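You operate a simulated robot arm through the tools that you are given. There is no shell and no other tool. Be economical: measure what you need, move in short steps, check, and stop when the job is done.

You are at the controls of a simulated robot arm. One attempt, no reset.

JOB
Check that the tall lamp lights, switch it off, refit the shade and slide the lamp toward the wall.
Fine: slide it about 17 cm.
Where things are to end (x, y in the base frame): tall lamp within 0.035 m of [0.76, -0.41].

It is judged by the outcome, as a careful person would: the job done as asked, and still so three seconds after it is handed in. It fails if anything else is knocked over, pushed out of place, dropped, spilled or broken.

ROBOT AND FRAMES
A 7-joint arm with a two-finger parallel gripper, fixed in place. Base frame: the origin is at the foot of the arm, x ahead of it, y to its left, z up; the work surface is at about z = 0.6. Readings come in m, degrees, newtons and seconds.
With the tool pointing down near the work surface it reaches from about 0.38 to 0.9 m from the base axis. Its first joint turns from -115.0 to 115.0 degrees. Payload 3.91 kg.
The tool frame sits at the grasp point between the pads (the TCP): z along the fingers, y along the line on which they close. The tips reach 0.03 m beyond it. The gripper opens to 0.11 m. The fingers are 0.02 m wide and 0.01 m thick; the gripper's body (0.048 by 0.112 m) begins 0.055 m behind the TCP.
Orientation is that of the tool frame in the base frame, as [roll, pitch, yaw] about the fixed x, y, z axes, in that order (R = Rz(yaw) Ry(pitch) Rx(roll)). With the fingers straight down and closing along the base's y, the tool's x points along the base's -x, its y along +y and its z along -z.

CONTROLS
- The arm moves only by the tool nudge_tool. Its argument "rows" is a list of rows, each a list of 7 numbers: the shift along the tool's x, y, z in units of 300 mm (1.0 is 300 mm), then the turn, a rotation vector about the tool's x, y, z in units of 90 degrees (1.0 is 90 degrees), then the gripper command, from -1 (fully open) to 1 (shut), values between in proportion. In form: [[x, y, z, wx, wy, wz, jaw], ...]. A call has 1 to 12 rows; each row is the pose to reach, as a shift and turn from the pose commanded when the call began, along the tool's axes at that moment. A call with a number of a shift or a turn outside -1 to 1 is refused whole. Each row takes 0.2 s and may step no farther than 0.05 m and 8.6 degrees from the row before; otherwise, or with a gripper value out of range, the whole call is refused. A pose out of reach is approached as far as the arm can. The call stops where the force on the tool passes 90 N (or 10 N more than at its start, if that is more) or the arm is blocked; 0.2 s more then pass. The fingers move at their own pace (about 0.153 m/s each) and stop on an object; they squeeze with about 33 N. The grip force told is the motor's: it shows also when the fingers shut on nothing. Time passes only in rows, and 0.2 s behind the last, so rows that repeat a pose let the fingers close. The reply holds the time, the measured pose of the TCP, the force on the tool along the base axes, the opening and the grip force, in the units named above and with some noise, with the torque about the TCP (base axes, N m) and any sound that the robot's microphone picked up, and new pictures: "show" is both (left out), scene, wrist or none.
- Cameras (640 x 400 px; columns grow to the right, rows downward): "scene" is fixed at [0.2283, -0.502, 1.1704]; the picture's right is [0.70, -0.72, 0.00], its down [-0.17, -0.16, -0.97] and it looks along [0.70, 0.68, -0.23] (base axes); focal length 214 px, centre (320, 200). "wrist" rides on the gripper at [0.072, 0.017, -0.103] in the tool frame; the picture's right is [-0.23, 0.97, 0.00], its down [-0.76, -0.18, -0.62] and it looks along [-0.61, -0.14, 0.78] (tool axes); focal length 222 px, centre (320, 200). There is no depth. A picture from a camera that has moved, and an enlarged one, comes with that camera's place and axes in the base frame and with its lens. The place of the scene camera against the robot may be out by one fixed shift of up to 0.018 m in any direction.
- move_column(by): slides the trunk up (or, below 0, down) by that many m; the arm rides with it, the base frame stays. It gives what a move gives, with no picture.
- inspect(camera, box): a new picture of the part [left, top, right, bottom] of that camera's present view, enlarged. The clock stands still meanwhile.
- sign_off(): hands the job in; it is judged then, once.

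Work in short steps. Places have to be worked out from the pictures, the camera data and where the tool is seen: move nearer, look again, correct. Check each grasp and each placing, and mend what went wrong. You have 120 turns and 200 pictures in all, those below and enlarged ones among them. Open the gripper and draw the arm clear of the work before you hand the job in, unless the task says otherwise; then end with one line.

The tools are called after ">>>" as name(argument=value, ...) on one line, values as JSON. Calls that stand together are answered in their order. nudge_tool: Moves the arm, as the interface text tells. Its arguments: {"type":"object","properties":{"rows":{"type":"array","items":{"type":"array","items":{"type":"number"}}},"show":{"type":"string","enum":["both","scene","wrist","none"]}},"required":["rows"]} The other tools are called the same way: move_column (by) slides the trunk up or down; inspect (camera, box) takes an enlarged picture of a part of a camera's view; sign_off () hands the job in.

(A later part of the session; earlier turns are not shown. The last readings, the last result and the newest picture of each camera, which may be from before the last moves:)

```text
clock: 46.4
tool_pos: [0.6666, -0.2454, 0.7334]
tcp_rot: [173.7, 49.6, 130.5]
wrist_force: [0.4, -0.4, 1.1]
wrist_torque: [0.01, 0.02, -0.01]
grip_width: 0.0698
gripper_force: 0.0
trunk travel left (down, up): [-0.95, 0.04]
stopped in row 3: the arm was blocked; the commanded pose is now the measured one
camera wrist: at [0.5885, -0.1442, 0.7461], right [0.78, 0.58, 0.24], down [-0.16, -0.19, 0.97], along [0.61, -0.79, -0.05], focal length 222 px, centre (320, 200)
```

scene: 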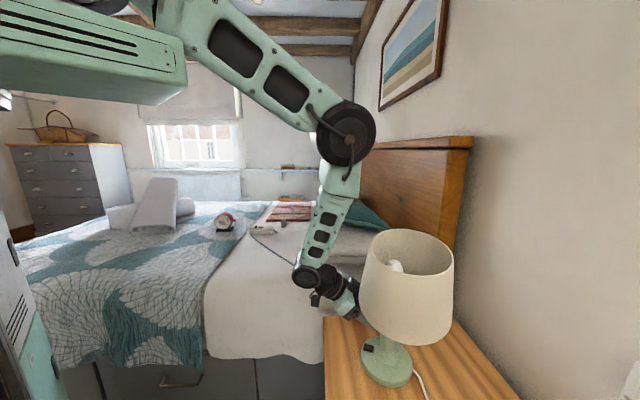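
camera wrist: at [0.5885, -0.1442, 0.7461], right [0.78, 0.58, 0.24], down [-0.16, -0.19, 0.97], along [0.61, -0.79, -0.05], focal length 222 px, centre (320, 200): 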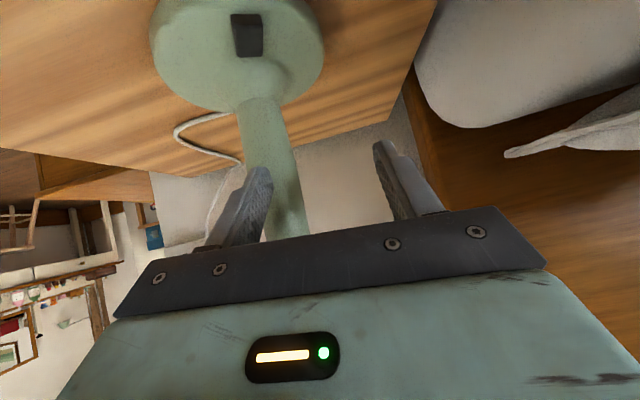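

Unexpected: the arm swung outward at its joint limit and may have touched the lamp. Stop and inspect.

>>> inspect(camera="scene", box=[300, 210, 480, 400])

>>> inspect(camera="wrist", box=[130, 0, 450, 250])

```text
2.11 times, centred on (390, 305) of scene
camera zoom: at [0.2283, -0.502, 1.1704], right [0.7, -0.72, 0.0], down [-0.17, -0.16, -0.97], along [0.7, 0.68, -0.23], focal length 452 px, centre (173, -21)
```

zoom: 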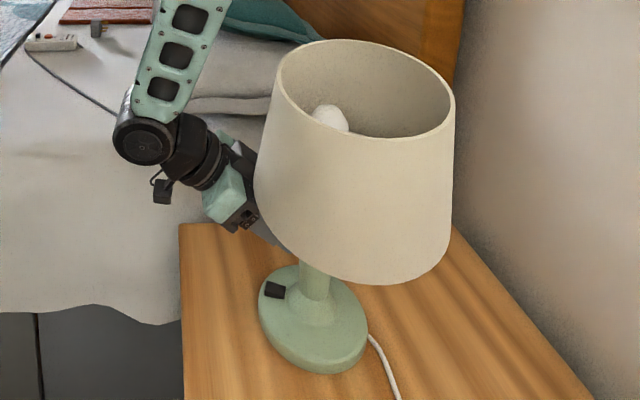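

```text
1.60 times, centred on (290, 125) of wrist
camera zoom: at [0.5885, -0.1442, 0.7461], right [0.78, 0.58, 0.24], down [-0.16, -0.19, 0.97], along [0.61, -0.79, -0.05], focal length 355 px, centre (368, 320)
```

zoom: 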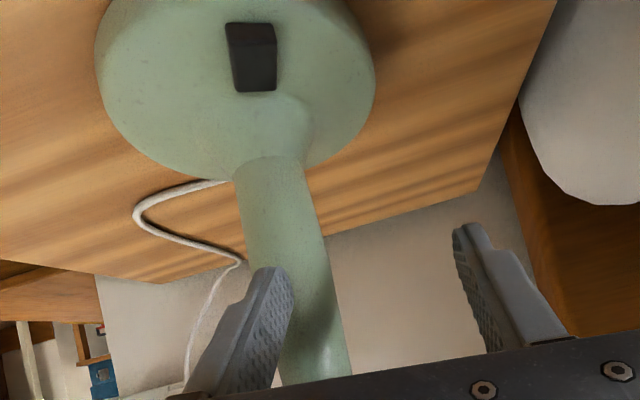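

The gripper slid under the shade side and shifted lamp and shade somewhat; the raised trunk evidently blocks the upper arm from pitching lower. Retreat gently along the finger axis.

>>> nudge_tool(rows=[[0, 0, -0.04, 0, 0, 0, -0.27], [0, 0, -0.08, 0, 0, 0, -0.27], [0, 0, -0.12, 0, 0, 0, -0.27]])

```text
clock: 47.2
tool_pos: [0.6405, -0.2251, 0.7534]
tcp_rot: [174.0, 49.4, 130.6]
wrist_force: [-0.2, 0.0, 0.6]
wrist_torque: [0.01, -0.02, -0.02]
grip_width: 0.0697
gripper_force: 0.1
trunk travel left (down, up): [-0.95, 0.04]
camera wrist: at [0.564, -0.1262, 0.7675], right [0.78, 0.58, 0.24], down [-0.16, -0.19, 0.97], along [0.6, -0.8, -0.06], focal length 222 px, centre (320, 200)
```

scene: 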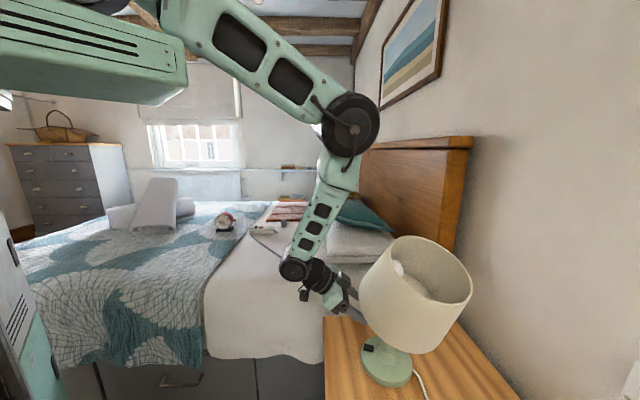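
wrist: 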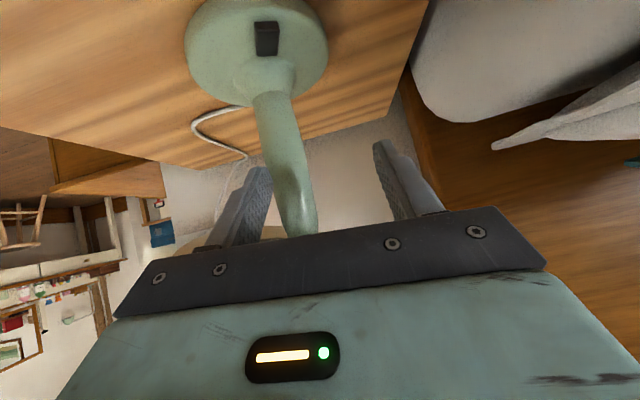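

The gripper's top is lifting the shade's edge. Lower the trunk 5 cm (straight down, away from the shade) to let it settle.

>>> move_column(by=-0.05)

>>> inspect(camera="scene", box=[300, 210, 480, 400])

>>> inspect(camera="wrist", box=[130, 0, 450, 250])

```text
clock: 48.1
tool_pos: [0.6411, -0.2261, 0.7041]
tcp_rot: [173.9, 49.4, 130.5]
wrist_force: [0.8, -1.2, 0.4]
wrist_torque: [-0.02, -0.01, 0.01]
grip_width: 0.0699
gripper_force: 0.1
trunk travel left (down, up): [-0.9, 0.09]
```

```text
2.11 times, centred on (390, 305) of scene
camera zoom: at [0.2283, -0.502, 1.1704], right [0.7, -0.72, 0.0], down [-0.17, -0.16, -0.97], along [0.7, 0.68, -0.23], focal length 452 px, centre (173, -21)
```

zoom: 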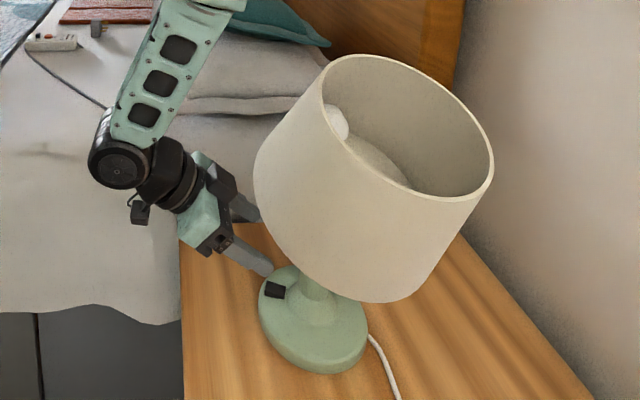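

```text
1.60 times, centred on (290, 125) of wrist
camera zoom: at [0.5643, -0.1261, 0.7176], right [0.78, 0.58, 0.24], down [-0.16, -0.19, 0.97], along [0.6, -0.8, -0.06], focal length 355 px, centre (368, 320)
```

zoom: 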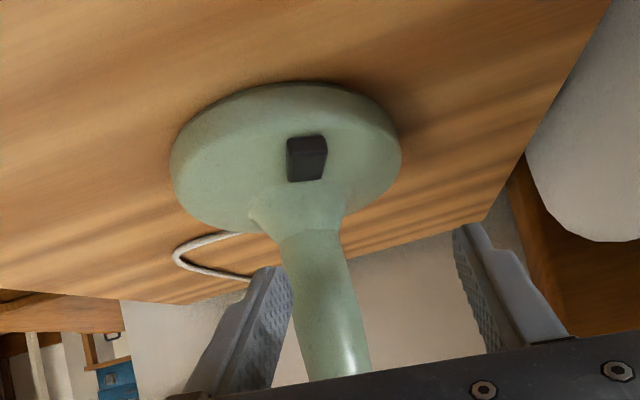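

The shade is left leaning on the gallery, held by bulb and ring; I'll have to reseat it. First withdraw the gripper horizontally away from the lamp.

>>> nudge_tool(rows=[[0.064, 0, -0.077, 0, 0, 0, -0.27], [0.128, 0, -0.153, 0, 0, 0, -0.27], [0.193, 0, -0.23, 0, 0, 0, -0.27]])

```text
clock: 48.9
tool_pos: [0.5937, -0.1724, 0.7158]
tcp_rot: [173.1, 51.1, 129.7]
wrist_force: [0.6, 0.2, 0.5]
wrist_torque: [0.0, 0.03, -0.01]
grip_width: 0.0697
gripper_force: 0.0
trunk travel left (down, up): [-0.9, 0.09]
camera wrist: at [0.5161, -0.0728, 0.7259], right [0.78, 0.58, 0.25], down [-0.18, -0.17, 0.97], along [0.6, -0.8, -0.03], focal length 222 px, centre (320, 200)
```

scene: 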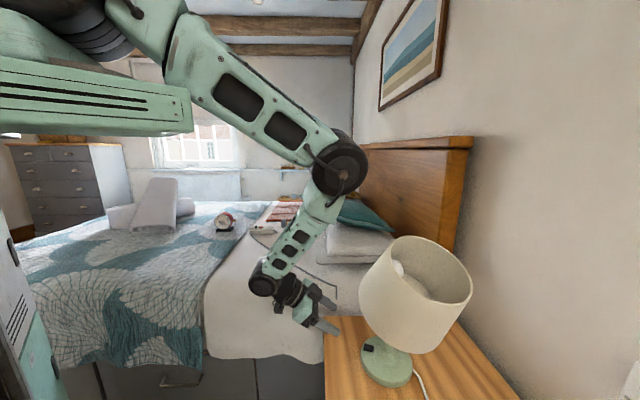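
wrist: 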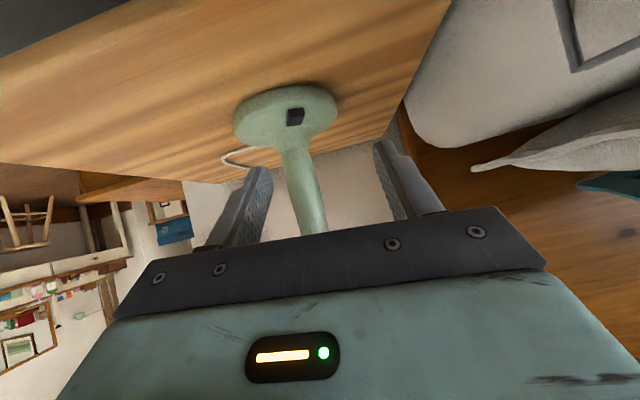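

Clear of the lamp. Continue back and up, then level the tool so I can look at the shade from above and reseat it.

>>> nudge_tool(rows=[[0, 0, -0.12, 0, 0, 0, -0.27], [-0.08, 0, -0.24, 0, 0.09, 0, -0.27], [-0.16, 0, -0.34, 0, 0.18, 0, -0.27], [-0.28, 0, -0.44, 0, 0.27, 0, -0.27], [-0.4, 0, -0.54, 0, 0.36, 0, -0.27], [-0.5, 0, -0.64, 0, 0.45, 0, -0.27], [-0.6, 0, -0.74, 0, 0.54, 0, -0.27], [-0.7, 0, -0.84, 0, 0.568, 0, -0.27]])

```text
clock: 50.7
tool_pos: [0.523, -0.1394, 1.0258]
tcp_rot: [176.0, -1.7, 135.4]
wrist_force: [-0.2, 0.5, 0.1]
wrist_torque: [-0.02, 0.0, 0.0]
grip_width: 0.0699
gripper_force: 0.0
trunk travel left (down, up): [-0.9, 0.09]
camera wrist: at [0.482, -0.0838, 1.133], right [0.85, 0.53, 0.06], down [0.4, -0.71, 0.59], along [0.35, -0.47, -0.81], focal length 222 px, centre (320, 200)
```

scene: 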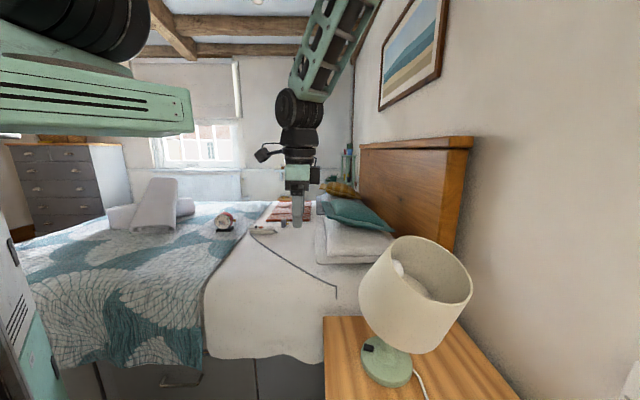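
wrist: 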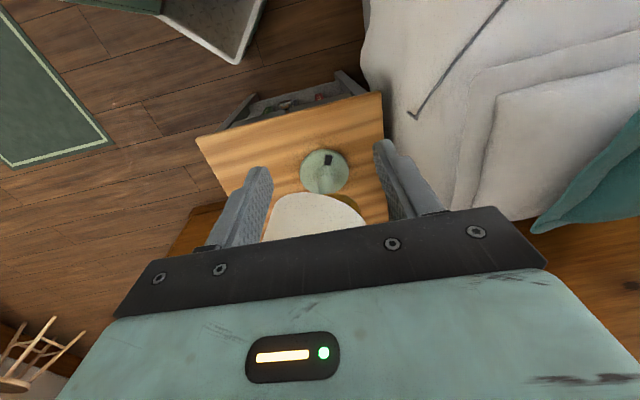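

Move above the shade to see its lean and rim from the wrist camera.

>>> nudge_tool(rows=[[-0.05, 0, -0.14, 0.02, -0.01, 0, -0.27], [-0.1, -0.01, -0.28, 0.044, -0.019, 0, -0.27], [-0.15, -0.01, -0.42, 0.044, -0.019, 0, -0.27], [-0.28, -0.02, -0.5, 0.044, -0.019, 0, -0.27], [-0.42, -0.02, -0.54, 0.044, -0.019, 0, -0.27], [-0.56, -0.03, -0.583, 0.044, -0.019, 0, -0.27], [-0.7, -0.03, -0.583, 0.044, -0.019, 0, -0.27], [-0.8, -0.04, -0.583, 0.044, -0.019, 0, -0.27]])

```text
clock: 52.5
tool_pos: [0.6807, -0.3315, 1.1976]
tcp_rot: [-180.0, 0.1, 135.3]
wrist_force: [-0.3, -0.4, 0.7]
wrist_torque: [-0.02, 0.02, 0.0]
grip_width: 0.0697
gripper_force: 0.0
trunk travel left (down, up): [-0.9, 0.09]
camera wrist: at [0.642, -0.2684, 1.3012], right [0.85, 0.53, 0.0], down [0.42, -0.66, 0.62], along [0.33, -0.53, -0.78], focal length 222 px, centre (320, 200)
```

scene: 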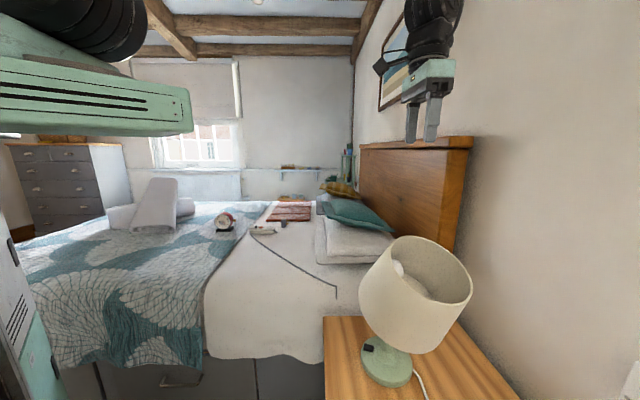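
wrist: 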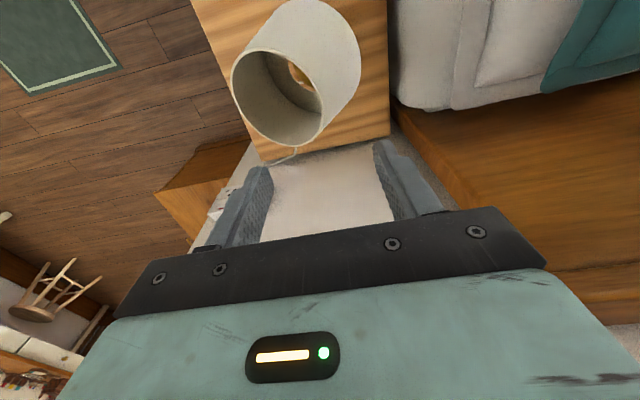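

>>> inspect(camera="wrist", box=[200, 0, 400, 170])

>>> inspect(camera="scene", box=[330, 220, 490, 400])

```text
2.35 times, centred on (300, 85) of wrist
camera zoom: at [0.642, -0.2684, 1.3012], right [0.85, 0.53, 0.0], down [0.42, -0.66, 0.62], along [0.33, -0.53, -0.78], focal length 523 px, centre (367, 471)
```

zoom: 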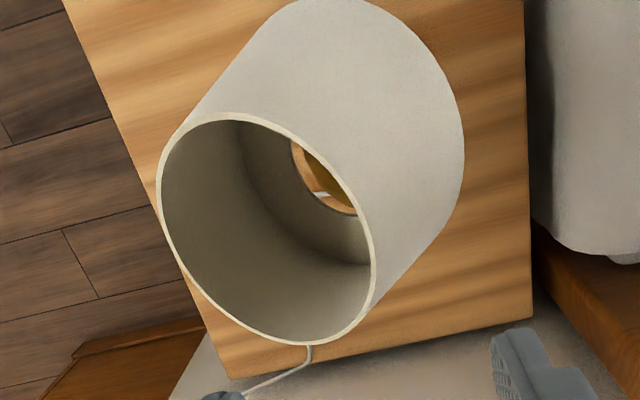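

```text
2.22 times, centred on (410, 310) of scene
camera zoom: at [0.2283, -0.502, 1.1704], right [0.7, -0.72, 0.0], down [-0.17, -0.16, -0.97], along [0.7, 0.68, -0.23], focal length 477 px, centre (120, -44)
```

zoom: 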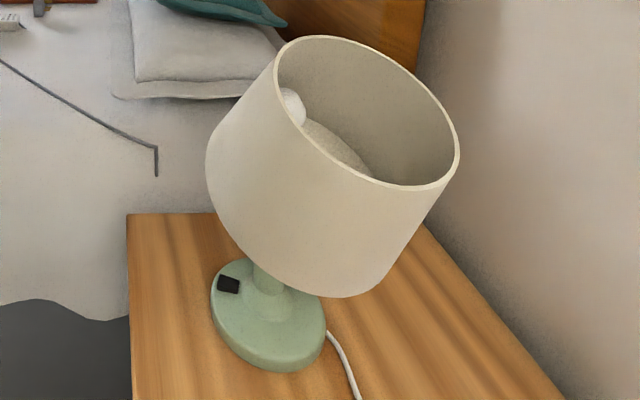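

The shade leans ~35° toward -y. I'll grip its -x side wall (closing along x), then rotate about the x axis to level it. Yaw to 90° and hover near that rim side.

>>> nudge_tool(rows=[[0.024, -0.07, 0, 0, 0, 0.085, -0.27], [0.048, -0.14, 0, 0, 0, 0.17, -0.27], [0.072, -0.21, 0, 0, 0, 0.255, -0.27], [0.096, -0.28, 0, 0, 0, 0.34, -0.27], [0.12, -0.35, 0, 0, 0, 0.425, -0.27], [0.144, -0.423, 0, 0, 0, 0.503, -0.27], [0.144, -0.423, 0.12, 0, 0, 0.503, -0.27], [0.144, -0.423, 0.233, 0, 0, 0.503, -0.27]])

>>> inspect(camera="wrist", box=[200, 0, 640, 240])

```text
clock: 54.3
tool_pos: [0.5592, -0.3896, 1.1236]
tcp_rot: [179.9, 0.1, 89.9]
wrist_force: [0.1, 0.1, -0.6]
wrist_torque: [0.0, 0.0, 0.01]
grip_width: 0.0695
gripper_force: 0.1
trunk travel left (down, up): [-0.9, 0.09]
camera wrist: at [0.5777, -0.317, 1.2284], right [0.97, -0.23, 0.0], down [-0.18, -0.76, 0.62], along [-0.14, -0.61, -0.78], focal length 222 px, centre (320, 200)
```

scene: 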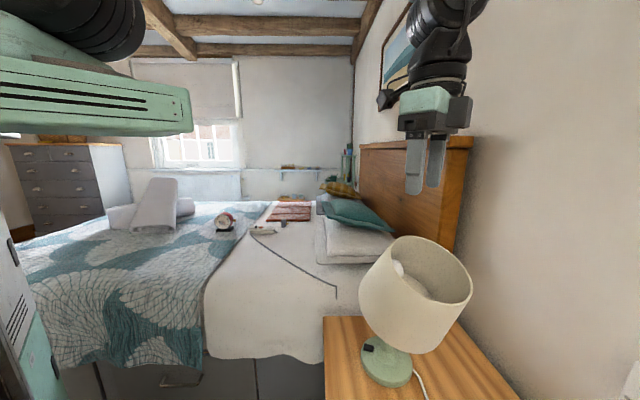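
wrist: 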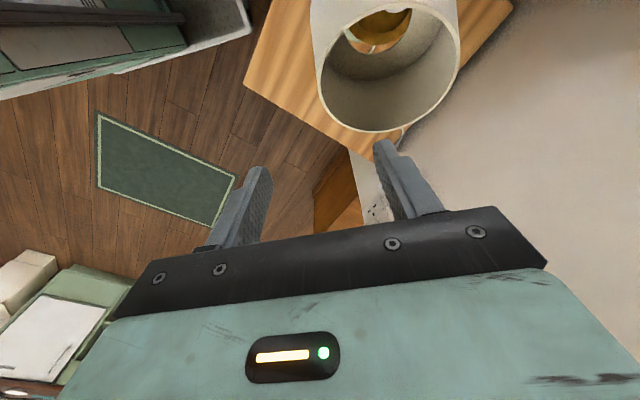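

```text
1.45 times, centred on (420, 120) of wrist
camera zoom: at [0.5777, -0.317, 1.2284], right [0.97, -0.23, 0.0], down [-0.18, -0.76, 0.62], along [-0.14, -0.61, -0.78], focal length 323 px, centre (174, 316)
```

zoom: 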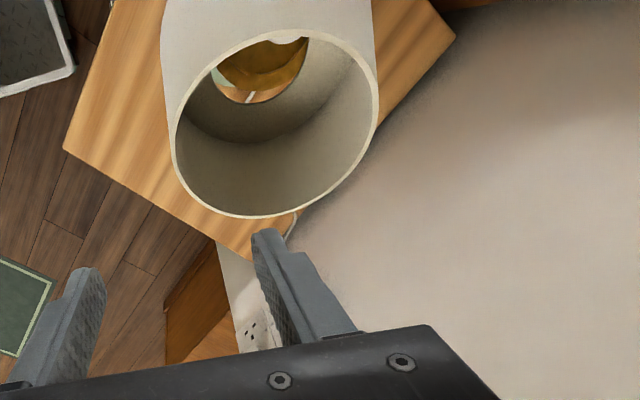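

>>> inspect(camera="wrist", box=[300, 0, 480, 140])

```text
2.86 times, centred on (390, 70) of wrist
camera zoom: at [0.5777, -0.317, 1.2284], right [0.97, -0.23, 0.0], down [-0.18, -0.76, 0.62], along [-0.14, -0.61, -0.78], focal length 635 px, centre (120, 571)
```

zoom: 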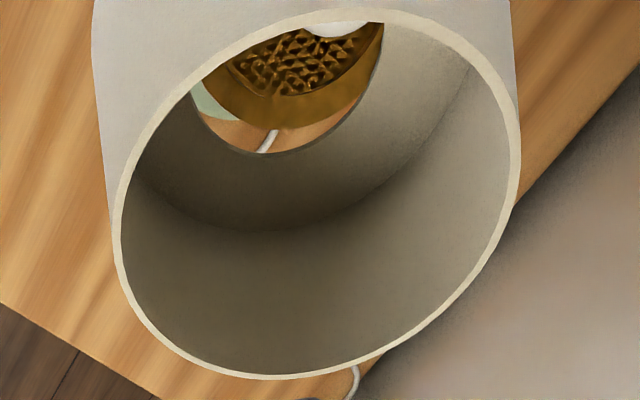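

Rim's -x side is at about (0.566, -0.36, 0.96). Move over it, tips just above the rim, and check.

>>> nudge_tool(rows=[[0.103, 0.03, 0.0, 0, 0, 0, -0.27], [0.103, 0.03, 0.14, 0, 0, 0, -0.27], [0.103, 0.03, 0.28, 0, 0, 0, -0.27], [0.103, 0.03, 0.4, 0, 0, 0, -0.27]])

>>> inspect(camera="scene", box=[330, 160, 510, 400])

```text
clock: 55.3
tool_pos: [0.5705, -0.3565, 1.0023]
tcp_rot: [180.0, 0.1, 89.9]
wrist_force: [0.0, 0.3, -0.2]
wrist_torque: [-0.01, -0.02, -0.01]
grip_width: 0.0697
gripper_force: 0.0
trunk travel left (down, up): [-0.9, 0.09]
camera wrist: at [0.5891, -0.2841, 1.106], right [0.97, -0.23, 0.0], down [-0.18, -0.76, 0.62], along [-0.14, -0.61, -0.78], focal length 222 px, centre (320, 200)
```

scene: 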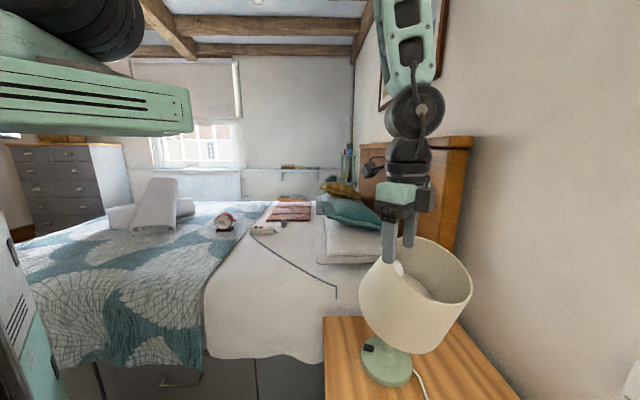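
wrist: 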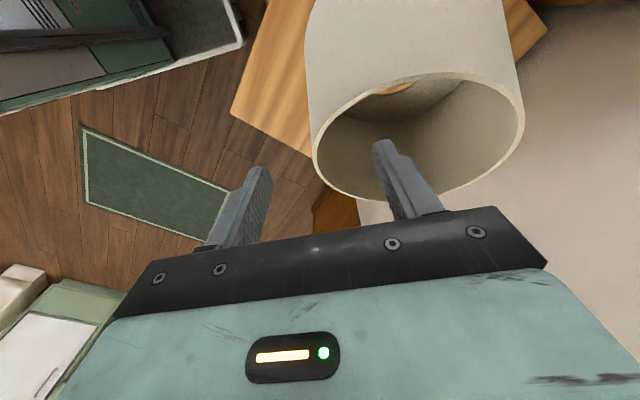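

```text
1.67 times, centred on (420, 280) of scene
camera zoom: at [0.2283, -0.502, 1.1704], right [0.7, -0.72, 0.0], down [-0.17, -0.16, -0.97], along [0.7, 0.68, -0.23], focal length 358 px, centre (153, 67)
```

zoom: 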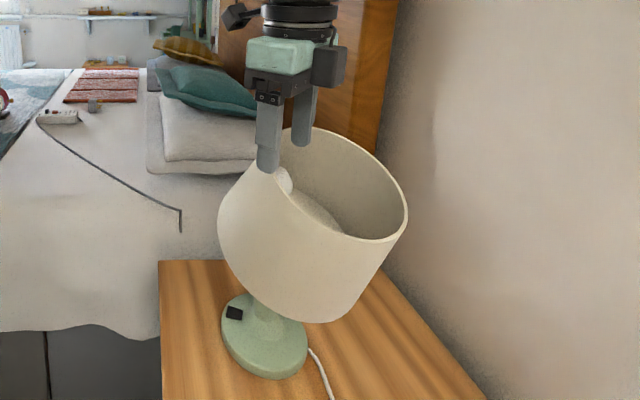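

Fingers straddle the rim's -x side. Descend 5 cm and close fully.

>>> nudge_tool(rows=[[0, 0, 0.06, 0, 0, 0, -0.27], [0, 0, 0.12, 0, 0, 0, -0.27], [0, 0, 0.17, 0, 0, 0, -0.27], [0, 0, 0.17, 0, 0, 0, 0.3], [0, 0, 0.17, 0, 0, 0, 1], [0, 0, 0.17, 0, 0, 0, 1], [0, 0, 0.17, 0, 0, 0, 1]])

>>> inspect(camera="scene", box=[330, 160, 510, 400])

```text
clock: 56.9
tool_pos: [0.5679, -0.3569, 0.9535]
tcp_rot: [180.0, 0.1, 89.7]
wrist_force: [-6.3, -7.0, 5.8]
wrist_torque: [-0.74, 0.52, -0.37]
grip_width: 0.0114
gripper_force: 32.9
trunk travel left (down, up): [-0.9, 0.09]
camera wrist: at [0.5854, -0.2852, 1.0572], right [0.97, -0.23, 0.0], down [-0.18, -0.76, 0.62], along [-0.14, -0.61, -0.78], focal length 222 px, centre (320, 200)
```

scene: 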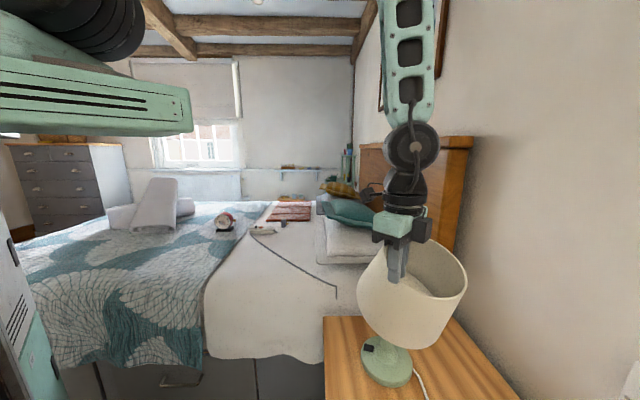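
wrist: 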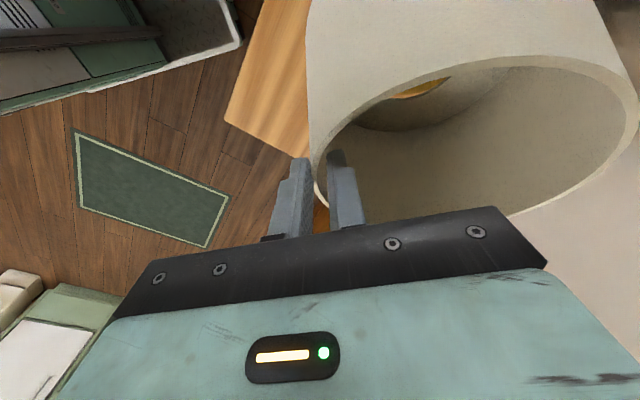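

```text
1.67 times, centred on (420, 280) of scene
camera zoom: at [0.2283, -0.502, 1.1704], right [0.7, -0.72, 0.0], down [-0.17, -0.16, -0.97], along [0.7, 0.68, -0.23], focal length 358 px, centre (153, 67)
```

zoom: 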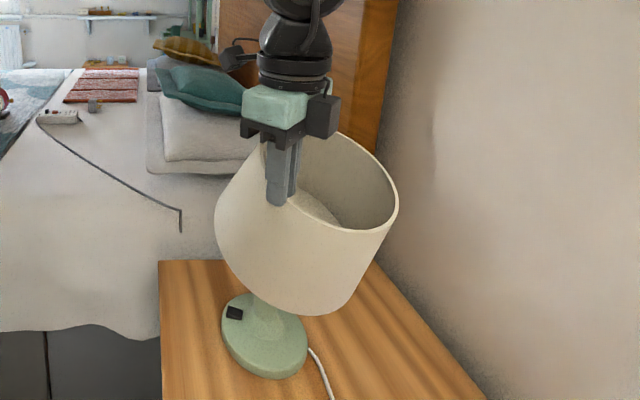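

Gripped at the side wall. Lift gently 3 cm and watch that the lamp itself isn't dragged.

>>> nudge_tool(rows=[[0, 0, -0.03, 0, 0, 0, 1], [0, 0, -0.06, 0, 0, 0, 1], [0, 0, -0.1, 0, 0, 0, 1]], show="wrist")

>>> inspect(camera="scene", box=[330, 160, 510, 400])

```text
clock: 57.7
tool_pos: [0.5681, -0.3584, 0.982]
tcp_rot: [-180.0, 0.0, 90.0]
wrist_force: [-0.3, 0.0, -1.2]
wrist_torque: [0.02, 0.11, 0.02]
grip_width: 0.0079
gripper_force: 33.4
trunk travel left (down, up): [-0.9, 0.09]
camera wrist: at [0.5859, -0.2862, 1.0864], right [0.97, -0.23, 0.0], down [-0.18, -0.76, 0.62], along [-0.14, -0.61, -0.78], focal length 222 px, centre (320, 200)
```

wrist: 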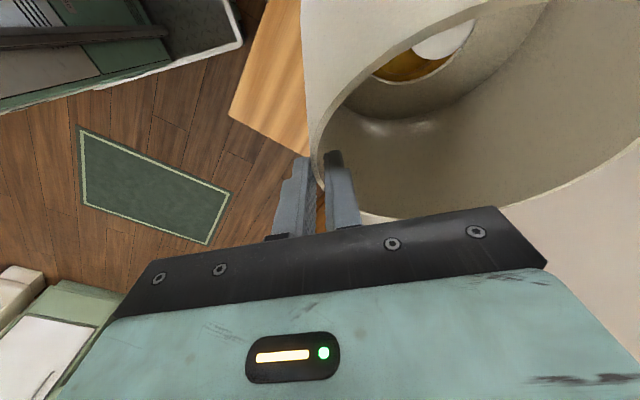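

```text
1.67 times, centred on (420, 280) of scene
camera zoom: at [0.2283, -0.502, 1.1704], right [0.7, -0.72, 0.0], down [-0.17, -0.16, -0.97], along [0.7, 0.68, -0.23], focal length 358 px, centre (153, 67)
```

zoom: 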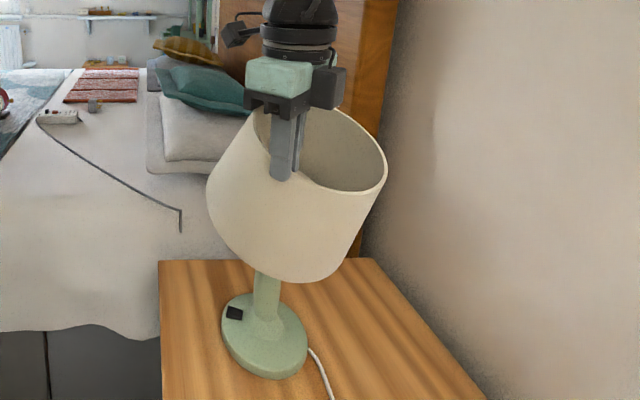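

Free, no dragging. Keep lifting in steps while checking the bulb clears the hole.

>>> nudge_tool(rows=[[0, 0, -0.06, 0, 0, 0, 1], [0, 0, -0.12, 0, 0, 0, 1], [0, 0, -0.17, 0, 0, 0, 1]])

```text
clock: 58.5
tool_pos: [0.569, -0.3561, 1.0336]
tcp_rot: [179.9, 0.1, 89.8]
wrist_force: [0.1, -0.7, -1.3]
wrist_torque: [0.01, 0.12, 0.0]
grip_width: 0.008
gripper_force: 33.3
trunk travel left (down, up): [-0.9, 0.09]
camera wrist: at [0.5865, -0.284, 1.1374], right [0.97, -0.23, 0.0], down [-0.18, -0.76, 0.62], along [-0.14, -0.61, -0.78], focal length 222 px, centre (320, 200)
```

scene: 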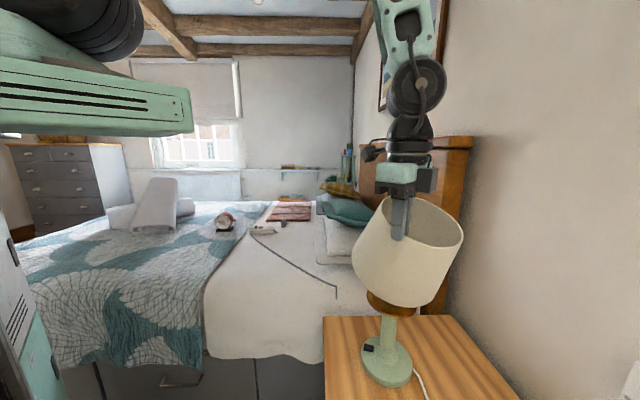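
wrist: 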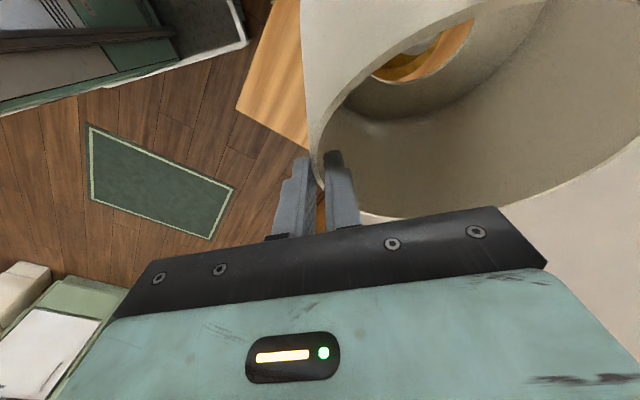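

>>> nudge_tool(rows=[[0, 0, -0.1, 0, 0, 0, 1], [0, 0, -0.2, 0, 0, 0, 1], [0, 0, -0.3, 0, 0, 0, 1]])

>>> inspect(camera="scene", box=[310, 140, 510, 400])

```text
clock: 59.3
tool_pos: [0.5681, -0.3571, 1.1244]
tcp_rot: [-180.0, -0.1, 89.9]
wrist_force: [1.0, -0.3, -1.7]
wrist_torque: [-0.03, 0.15, 0.01]
grip_width: 0.0083
gripper_force: 32.9
trunk travel left (down, up): [-0.9, 0.09]
camera wrist: at [0.5848, -0.2845, 1.2279], right [0.97, -0.23, 0.0], down [-0.18, -0.76, 0.62], along [-0.14, -0.61, -0.78], focal length 222 px, centre (320, 200)
```

scene: 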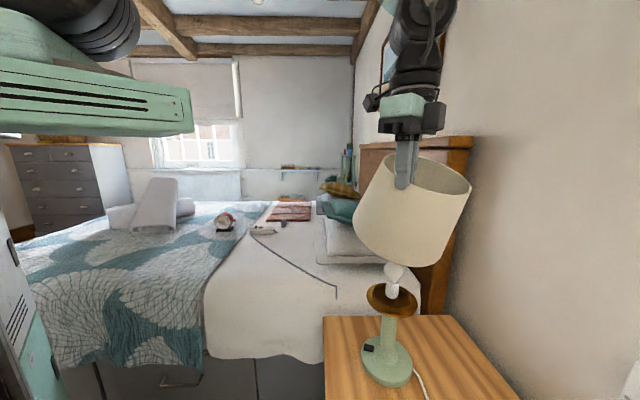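
wrist: 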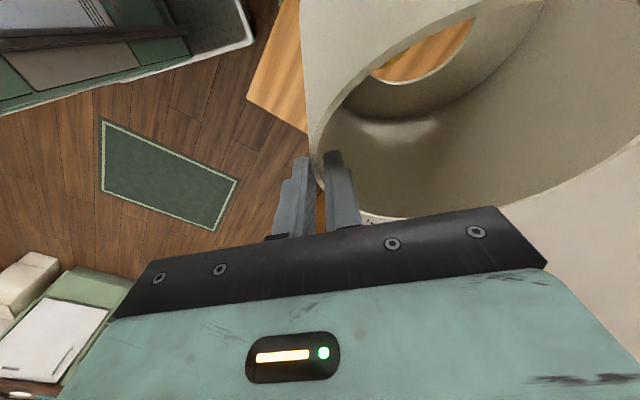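

```text
1.54 times, centred on (410, 270) of scene
camera zoom: at [0.2283, -0.502, 1.1704], right [0.7, -0.72, 0.0], down [-0.17, -0.16, -0.97], along [0.7, 0.68, -0.23], focal length 330 px, centre (182, 92)
```

zoom: 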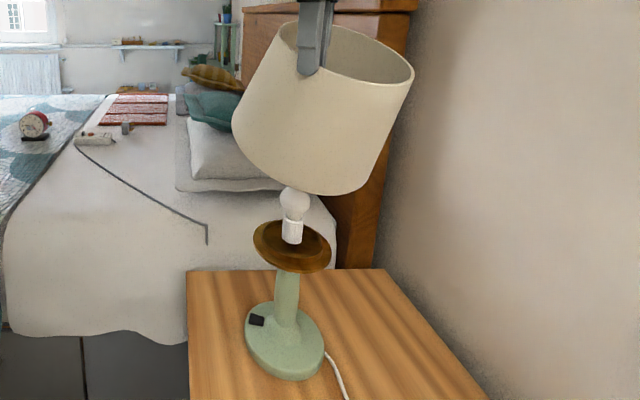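

Shade is free and leans ~22° toward -y. Level it by rotating 22° about the x axis while rising 4 cm, then check.

>>> nudge_tool(rows=[[0, 0, -0.07, 0, 0, 0, 1], [0, 0, -0.14, 0, -0.08, 0, 1], [0, 0, -0.14, 0, -0.16, 0, 1], [0.1, 0.04, -0.14, 0, -0.244, 0, 1], [0.19, 0.077, -0.14, 0, -0.244, 0, 1]], show="wrist")

>>> inspect(camera="scene", box=[310, 100, 510, 400])

```text
clock: 60.5
tool_pos: [0.5911, -0.2997, 1.1684]
tcp_rot: [179.9, 22.0, 89.8]
wrist_force: [0.3, -0.4, -0.7]
wrist_torque: [0.01, 0.09, -0.03]
grip_width: 0.008
gripper_force: 33.0
trunk travel left (down, up): [-0.9, 0.09]
camera wrist: at [0.6084, -0.1941, 1.2367], right [0.97, -0.21, 0.09], down [-0.18, -0.47, 0.86], along [-0.14, -0.86, -0.5], focal length 222 px, centre (320, 200)
```

wrist: 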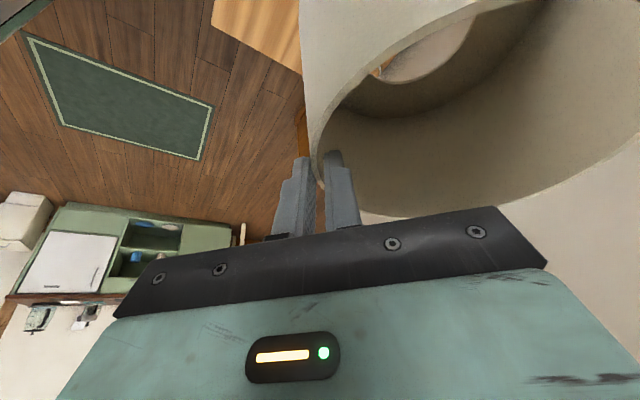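

```text
1.33 times, centred on (410, 250) of scene
camera zoom: at [0.2283, -0.502, 1.1704], right [0.7, -0.72, 0.0], down [-0.17, -0.16, -0.97], along [0.7, 0.68, -0.23], focal length 286 px, centre (200, 133)
```

zoom: 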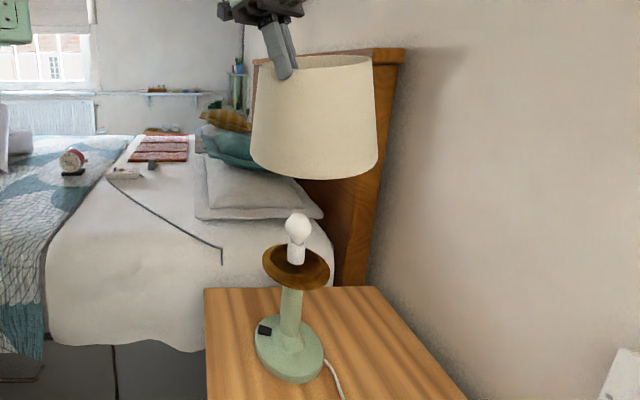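

>>> inspect(camera="scene", box=[370, 130, 470, 250])

```text
3.33 times, centred on (420, 190) of scene
camera zoom: at [0.2283, -0.502, 1.1704], right [0.7, -0.72, 0.0], down [-0.17, -0.16, -0.97], along [0.7, 0.68, -0.23], focal length 715 px, centre (-13, 233)
```

zoom: 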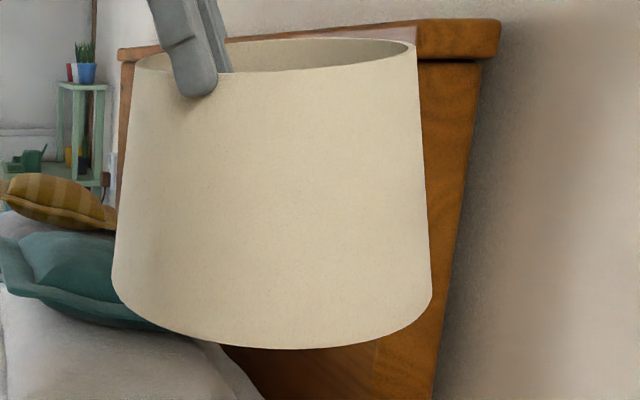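

Residual lean ~7° toward -x. Apply a small corrective rotation about base y (and 2° more about x).

>>> nudge_tool(rows=[[0, 0, 0, 0.039, -0.012, -0.016, 1], [0, 0, 0, 0.077, -0.025, -0.031, 1]], show="wrist")

>>> inspect(camera="scene", box=[330, 120, 470, 400])

>>> inspect(camera="scene", box=[370, 130, 470, 250])

```text
clock: 61.1
tool_pos: [0.591, -0.2999, 1.1656]
tcp_rot: [-171.7, 24.1, 93.2]
wrist_force: [0.0, -0.4, -0.2]
wrist_torque: [0.01, 0.09, -0.01]
grip_width: 0.0082
gripper_force: 32.8
trunk travel left (down, up): [-0.9, 0.09]
camera wrist: at [0.6175, -0.1918, 1.2289], right [0.98, -0.21, -0.03], down [-0.06, -0.44, 0.9], along [-0.2, -0.87, -0.44], focal length 222 px, centre (320, 200)
```

wrist: 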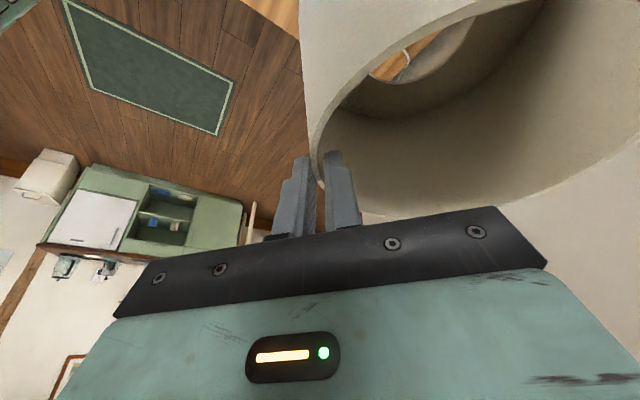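

```text
1.43 times, centred on (400, 260) of scene
camera zoom: at [0.2283, -0.502, 1.1704], right [0.7, -0.72, 0.0], down [-0.17, -0.16, -0.97], along [0.7, 0.68, -0.23], focal length 306 px, centre (206, 114)
```

zoom: 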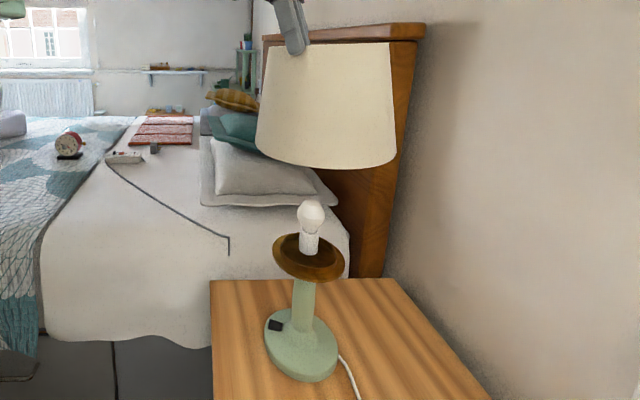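

```text
3.33 times, centred on (420, 190) of scene
camera zoom: at [0.2283, -0.502, 1.1704], right [0.7, -0.72, 0.0], down [-0.17, -0.16, -0.97], along [0.7, 0.68, -0.23], focal length 715 px, centre (-13, 233)
```

zoom: 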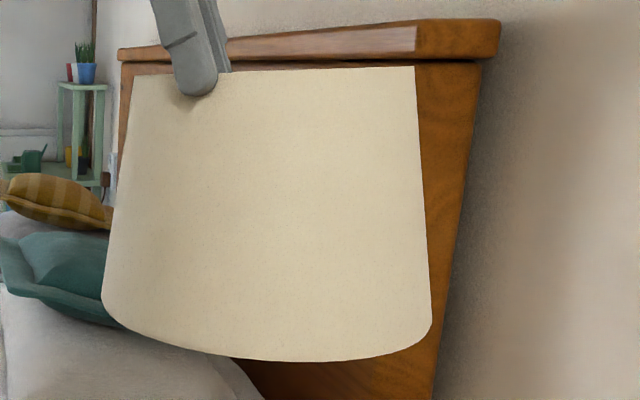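

Now level. Scene comparison says the shade is ~1 cm too far to the right (n); shift (-0.007,+0.007), lower 7 cm, and check.

>>> nudge_tool(rows=[[0.022, -0.023, -0.007, 0, 0, 0, 1], [0.07, -0.007, 0.1, 0, 0, 0, 1], [0.118, 0.008, 0.204, 0, 0, 0, 1]], show="wrist")

>>> inspect(camera="scene", box=[340, 160, 480, 350])

```text
clock: 61.9
tool_pos: [0.5858, -0.2951, 1.0953]
tcp_rot: [-171.8, 24.1, 93.1]
wrist_force: [-0.7, 0.2, -1.3]
wrist_torque: [0.0, 0.1, 0.04]
grip_width: 0.0081
gripper_force: 33.0
trunk travel left (down, up): [-0.9, 0.09]
camera wrist: at [0.6122, -0.187, 1.1582], right [0.98, -0.21, -0.03], down [-0.06, -0.44, 0.9], along [-0.2, -0.87, -0.44], focal length 222 px, centre (320, 200)
```

wrist: 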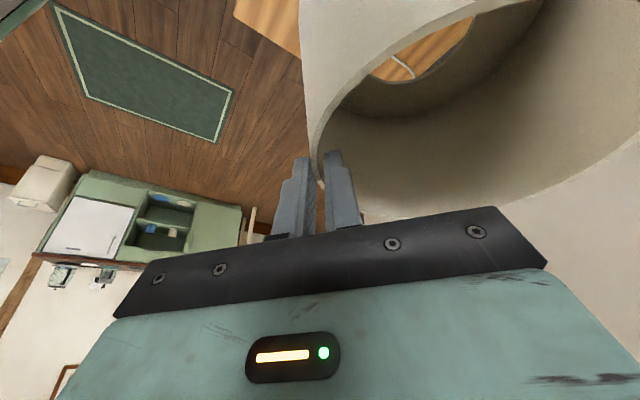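

```text
2.11 times, centred on (410, 255) of scene
camera zoom: at [0.2283, -0.502, 1.1704], right [0.7, -0.72, 0.0], down [-0.17, -0.16, -0.97], along [0.7, 0.68, -0.23], focal length 452 px, centre (130, 84)
```

zoom: 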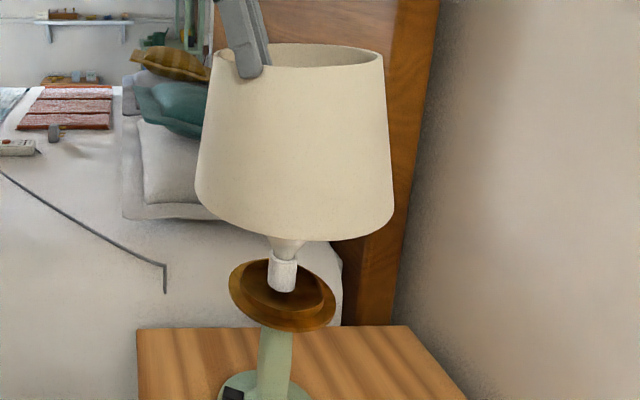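

Lateral alignment good (~2–4 mm). Lower another 4 cm so the bulb enters the hole and look again.

>>> nudge_tool(rows=[[0.018, 0.006, 0.04, 0, 0, 0, 1], [0.036, 0.012, 0.08, 0, 0, 0, 1], [0.054, 0.018, 0.12, 0, 0, 0, 1]], show="none")

>>> inspect(camera="wrist", box=[300, 0, 540, 150])

```text
clock: 62.7
tool_pos: [0.586, -0.2932, 1.0551]
tcp_rot: [-171.8, 23.9, 93.2]
wrist_force: [-0.2, -0.3, -1.8]
wrist_torque: [0.04, 0.08, -0.03]
grip_width: 0.0084
gripper_force: 32.9
trunk travel left (down, up): [-0.9, 0.09]
```

```text
2.67 times, centred on (420, 75) of wrist
camera zoom: at [0.6124, -0.1852, 1.1177], right [0.98, -0.21, -0.03], down [-0.06, -0.44, 0.9], along [-0.2, -0.87, -0.44], focal length 592 px, centre (53, 533)
```

zoom: 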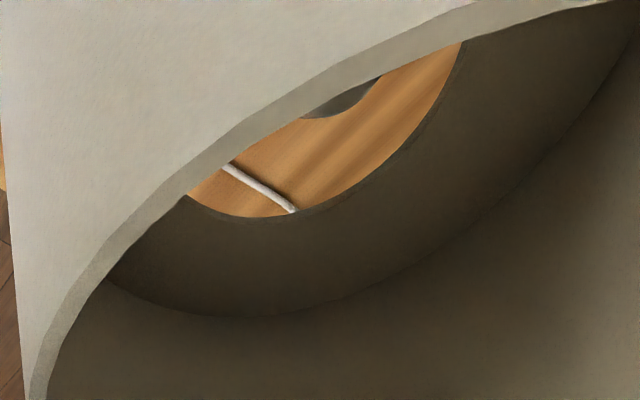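

Bulb now visible in the hole: hole centre ≈(0.6585,-0.301), lamp axis ≈(0.667,-0.288). Shift (+0.007,+0.012) and lower 4.5 cm.

>>> nudge_tool(rows=[[0.035, 0.023, -0.019, 0, 0, 0, 1], [0.066, 0.033, 0.049, 0, 0, 0, 1], [0.097, 0.043, 0.117, 0, 0, 0, 1]], show="none")

>>> inspect(camera="wrist", box=[300, 0, 540, 150])

>>> inspect(camera="scene", box=[340, 190, 480, 380])

```text
clock: 63.5
tool_pos: [0.5916, -0.2819, 1.0108]
tcp_rot: [-171.9, 24.0, 93.1]
wrist_force: [-0.7, 0.6, 0.3]
wrist_torque: [0.0, 0.11, 0.02]
grip_width: 0.0082
gripper_force: 32.6
trunk travel left (down, up): [-0.9, 0.09]
```

```text
2.67 times, centred on (420, 75) of wrist
camera zoom: at [0.6182, -0.1741, 1.0729], right [0.98, -0.21, -0.03], down [-0.06, -0.44, 0.9], along [-0.2, -0.87, -0.44], focal length 592 px, centre (53, 533)
```

zoom: 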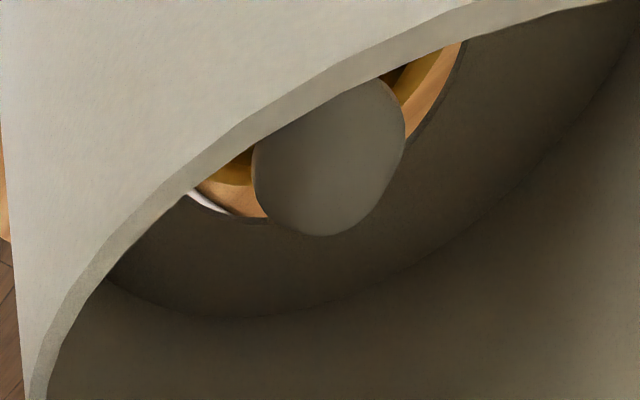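

```text
2.11 times, centred on (410, 285) of scene
camera zoom: at [0.2283, -0.502, 1.1704], right [0.7, -0.72, 0.0], down [-0.17, -0.16, -0.97], along [0.7, 0.68, -0.23], focal length 452 px, centre (130, 21)
```

zoom: 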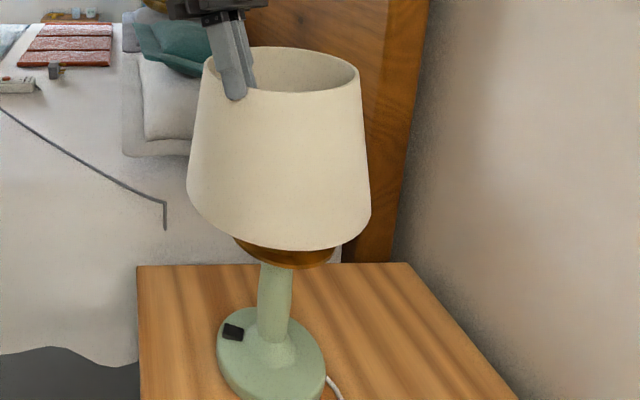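

Both views agree on a final (+0.0045,-0.004). Apply and lower 2.5 cm more.

>>> nudge_tool(rows=[[-0.013, 0.015, 0.004, 0, 0, 0, 1], [0.004, 0.02, 0.042, 0, 0, 0, 1], [0.021, 0.026, 0.079, 0, 0, 0, 1]], show="none")

>>> inspect(camera="wrist", box=[300, 0, 540, 150])

>>> inspect(camera="scene", box=[340, 210, 480, 400])

```text
clock: 64.3
tool_pos: [0.5979, -0.2848, 0.9847]
tcp_rot: [-171.8, 24.1, 93.1]
wrist_force: [-0.1, 1.5, -1.6]
wrist_torque: [0.02, 0.08, 0.01]
grip_width: 0.008
gripper_force: 32.8
trunk travel left (down, up): [-0.9, 0.09]
```

```text
2.67 times, centred on (420, 75) of wrist
camera zoom: at [0.6241, -0.1773, 1.0474], right [0.98, -0.21, -0.03], down [-0.06, -0.44, 0.9], along [-0.2, -0.87, -0.44], focal length 592 px, centre (53, 533)
```

zoom: 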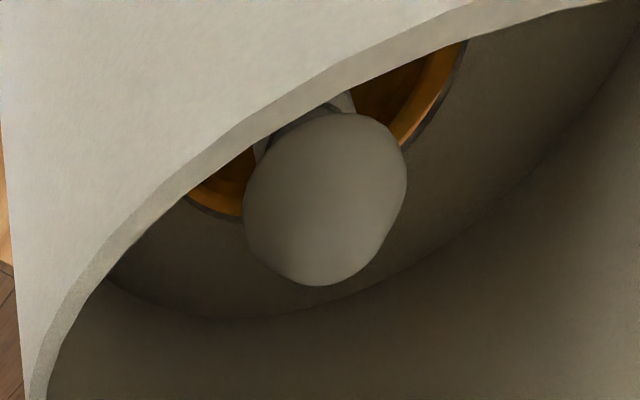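

```text
2.11 times, centred on (410, 305) of scene
camera zoom: at [0.2283, -0.502, 1.1704], right [0.7, -0.72, 0.0], down [-0.17, -0.16, -0.97], along [0.7, 0.68, -0.23], focal length 452 px, centre (130, -21)
```

zoom: 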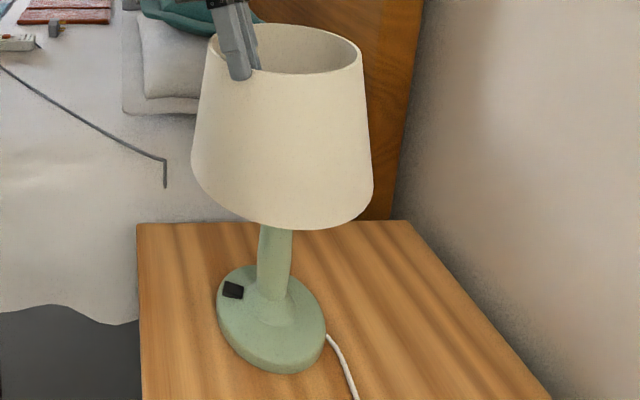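

Well aligned. Lower the last bit in 4 mm steps until contact.

>>> nudge_tool(rows=[[0.0054, 0.0018, 0.012, 0, 0, 0, 1], [0.0108, 0.0035, 0.024, 0, 0, 0, 1], [0.0163, 0.0053, 0.036, 0, 0, 0, 1], [0.0218, 0.007, 0.048, 0, 0, 0, 1]], show="none")

>>> inspect(camera="wrist", box=[300, 0, 540, 150])

```text
clock: 65.3
tool_pos: [0.5964, -0.2855, 0.9701]
tcp_rot: [-171.9, 24.1, 93.0]
wrist_force: [-5.3, 4.0, 17.7]
wrist_torque: [-0.26, 0.07, -0.03]
grip_width: 0.0077
gripper_force: 33.4
trunk travel left (down, up): [-0.9, 0.09]
```

```text
2.67 times, centred on (420, 75) of wrist
camera zoom: at [0.6231, -0.1771, 1.0333], right [0.98, -0.21, -0.03], down [-0.06, -0.44, 0.9], along [-0.2, -0.87, -0.44], focal length 592 px, centre (53, 533)
```

zoom: 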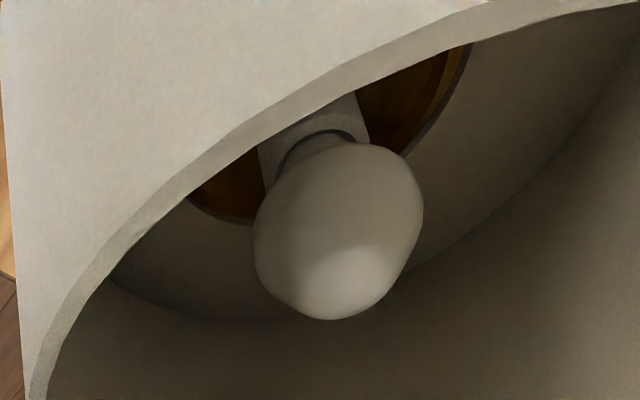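

Contact at 18 N. Check seat height in the scene view versus the earlier seated picture.

>>> inspect(camera="scene", box=[310, 210, 480, 400])

>>> inspect(camera="wrist", box=[360, 10, 490, 90])

```text
2.11 times, centred on (395, 305) of scene
camera zoom: at [0.2283, -0.502, 1.1704], right [0.7, -0.72, 0.0], down [-0.17, -0.16, -0.97], along [0.7, 0.68, -0.23], focal length 452 px, centre (162, -21)
```

zoom: 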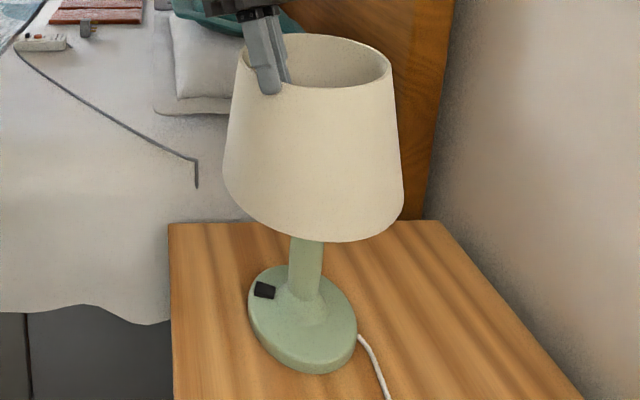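

```text
4.92 times, centred on (425, 50) of wrist
camera zoom: at [0.6231, -0.1771, 1.0333], right [0.98, -0.21, -0.03], down [-0.06, -0.44, 0.9], along [-0.2, -0.87, -0.44], focal length 1094 px, centre (-197, 938)
```

zoom: 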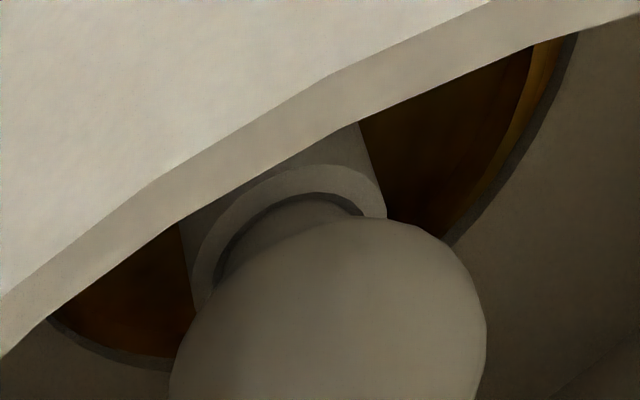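

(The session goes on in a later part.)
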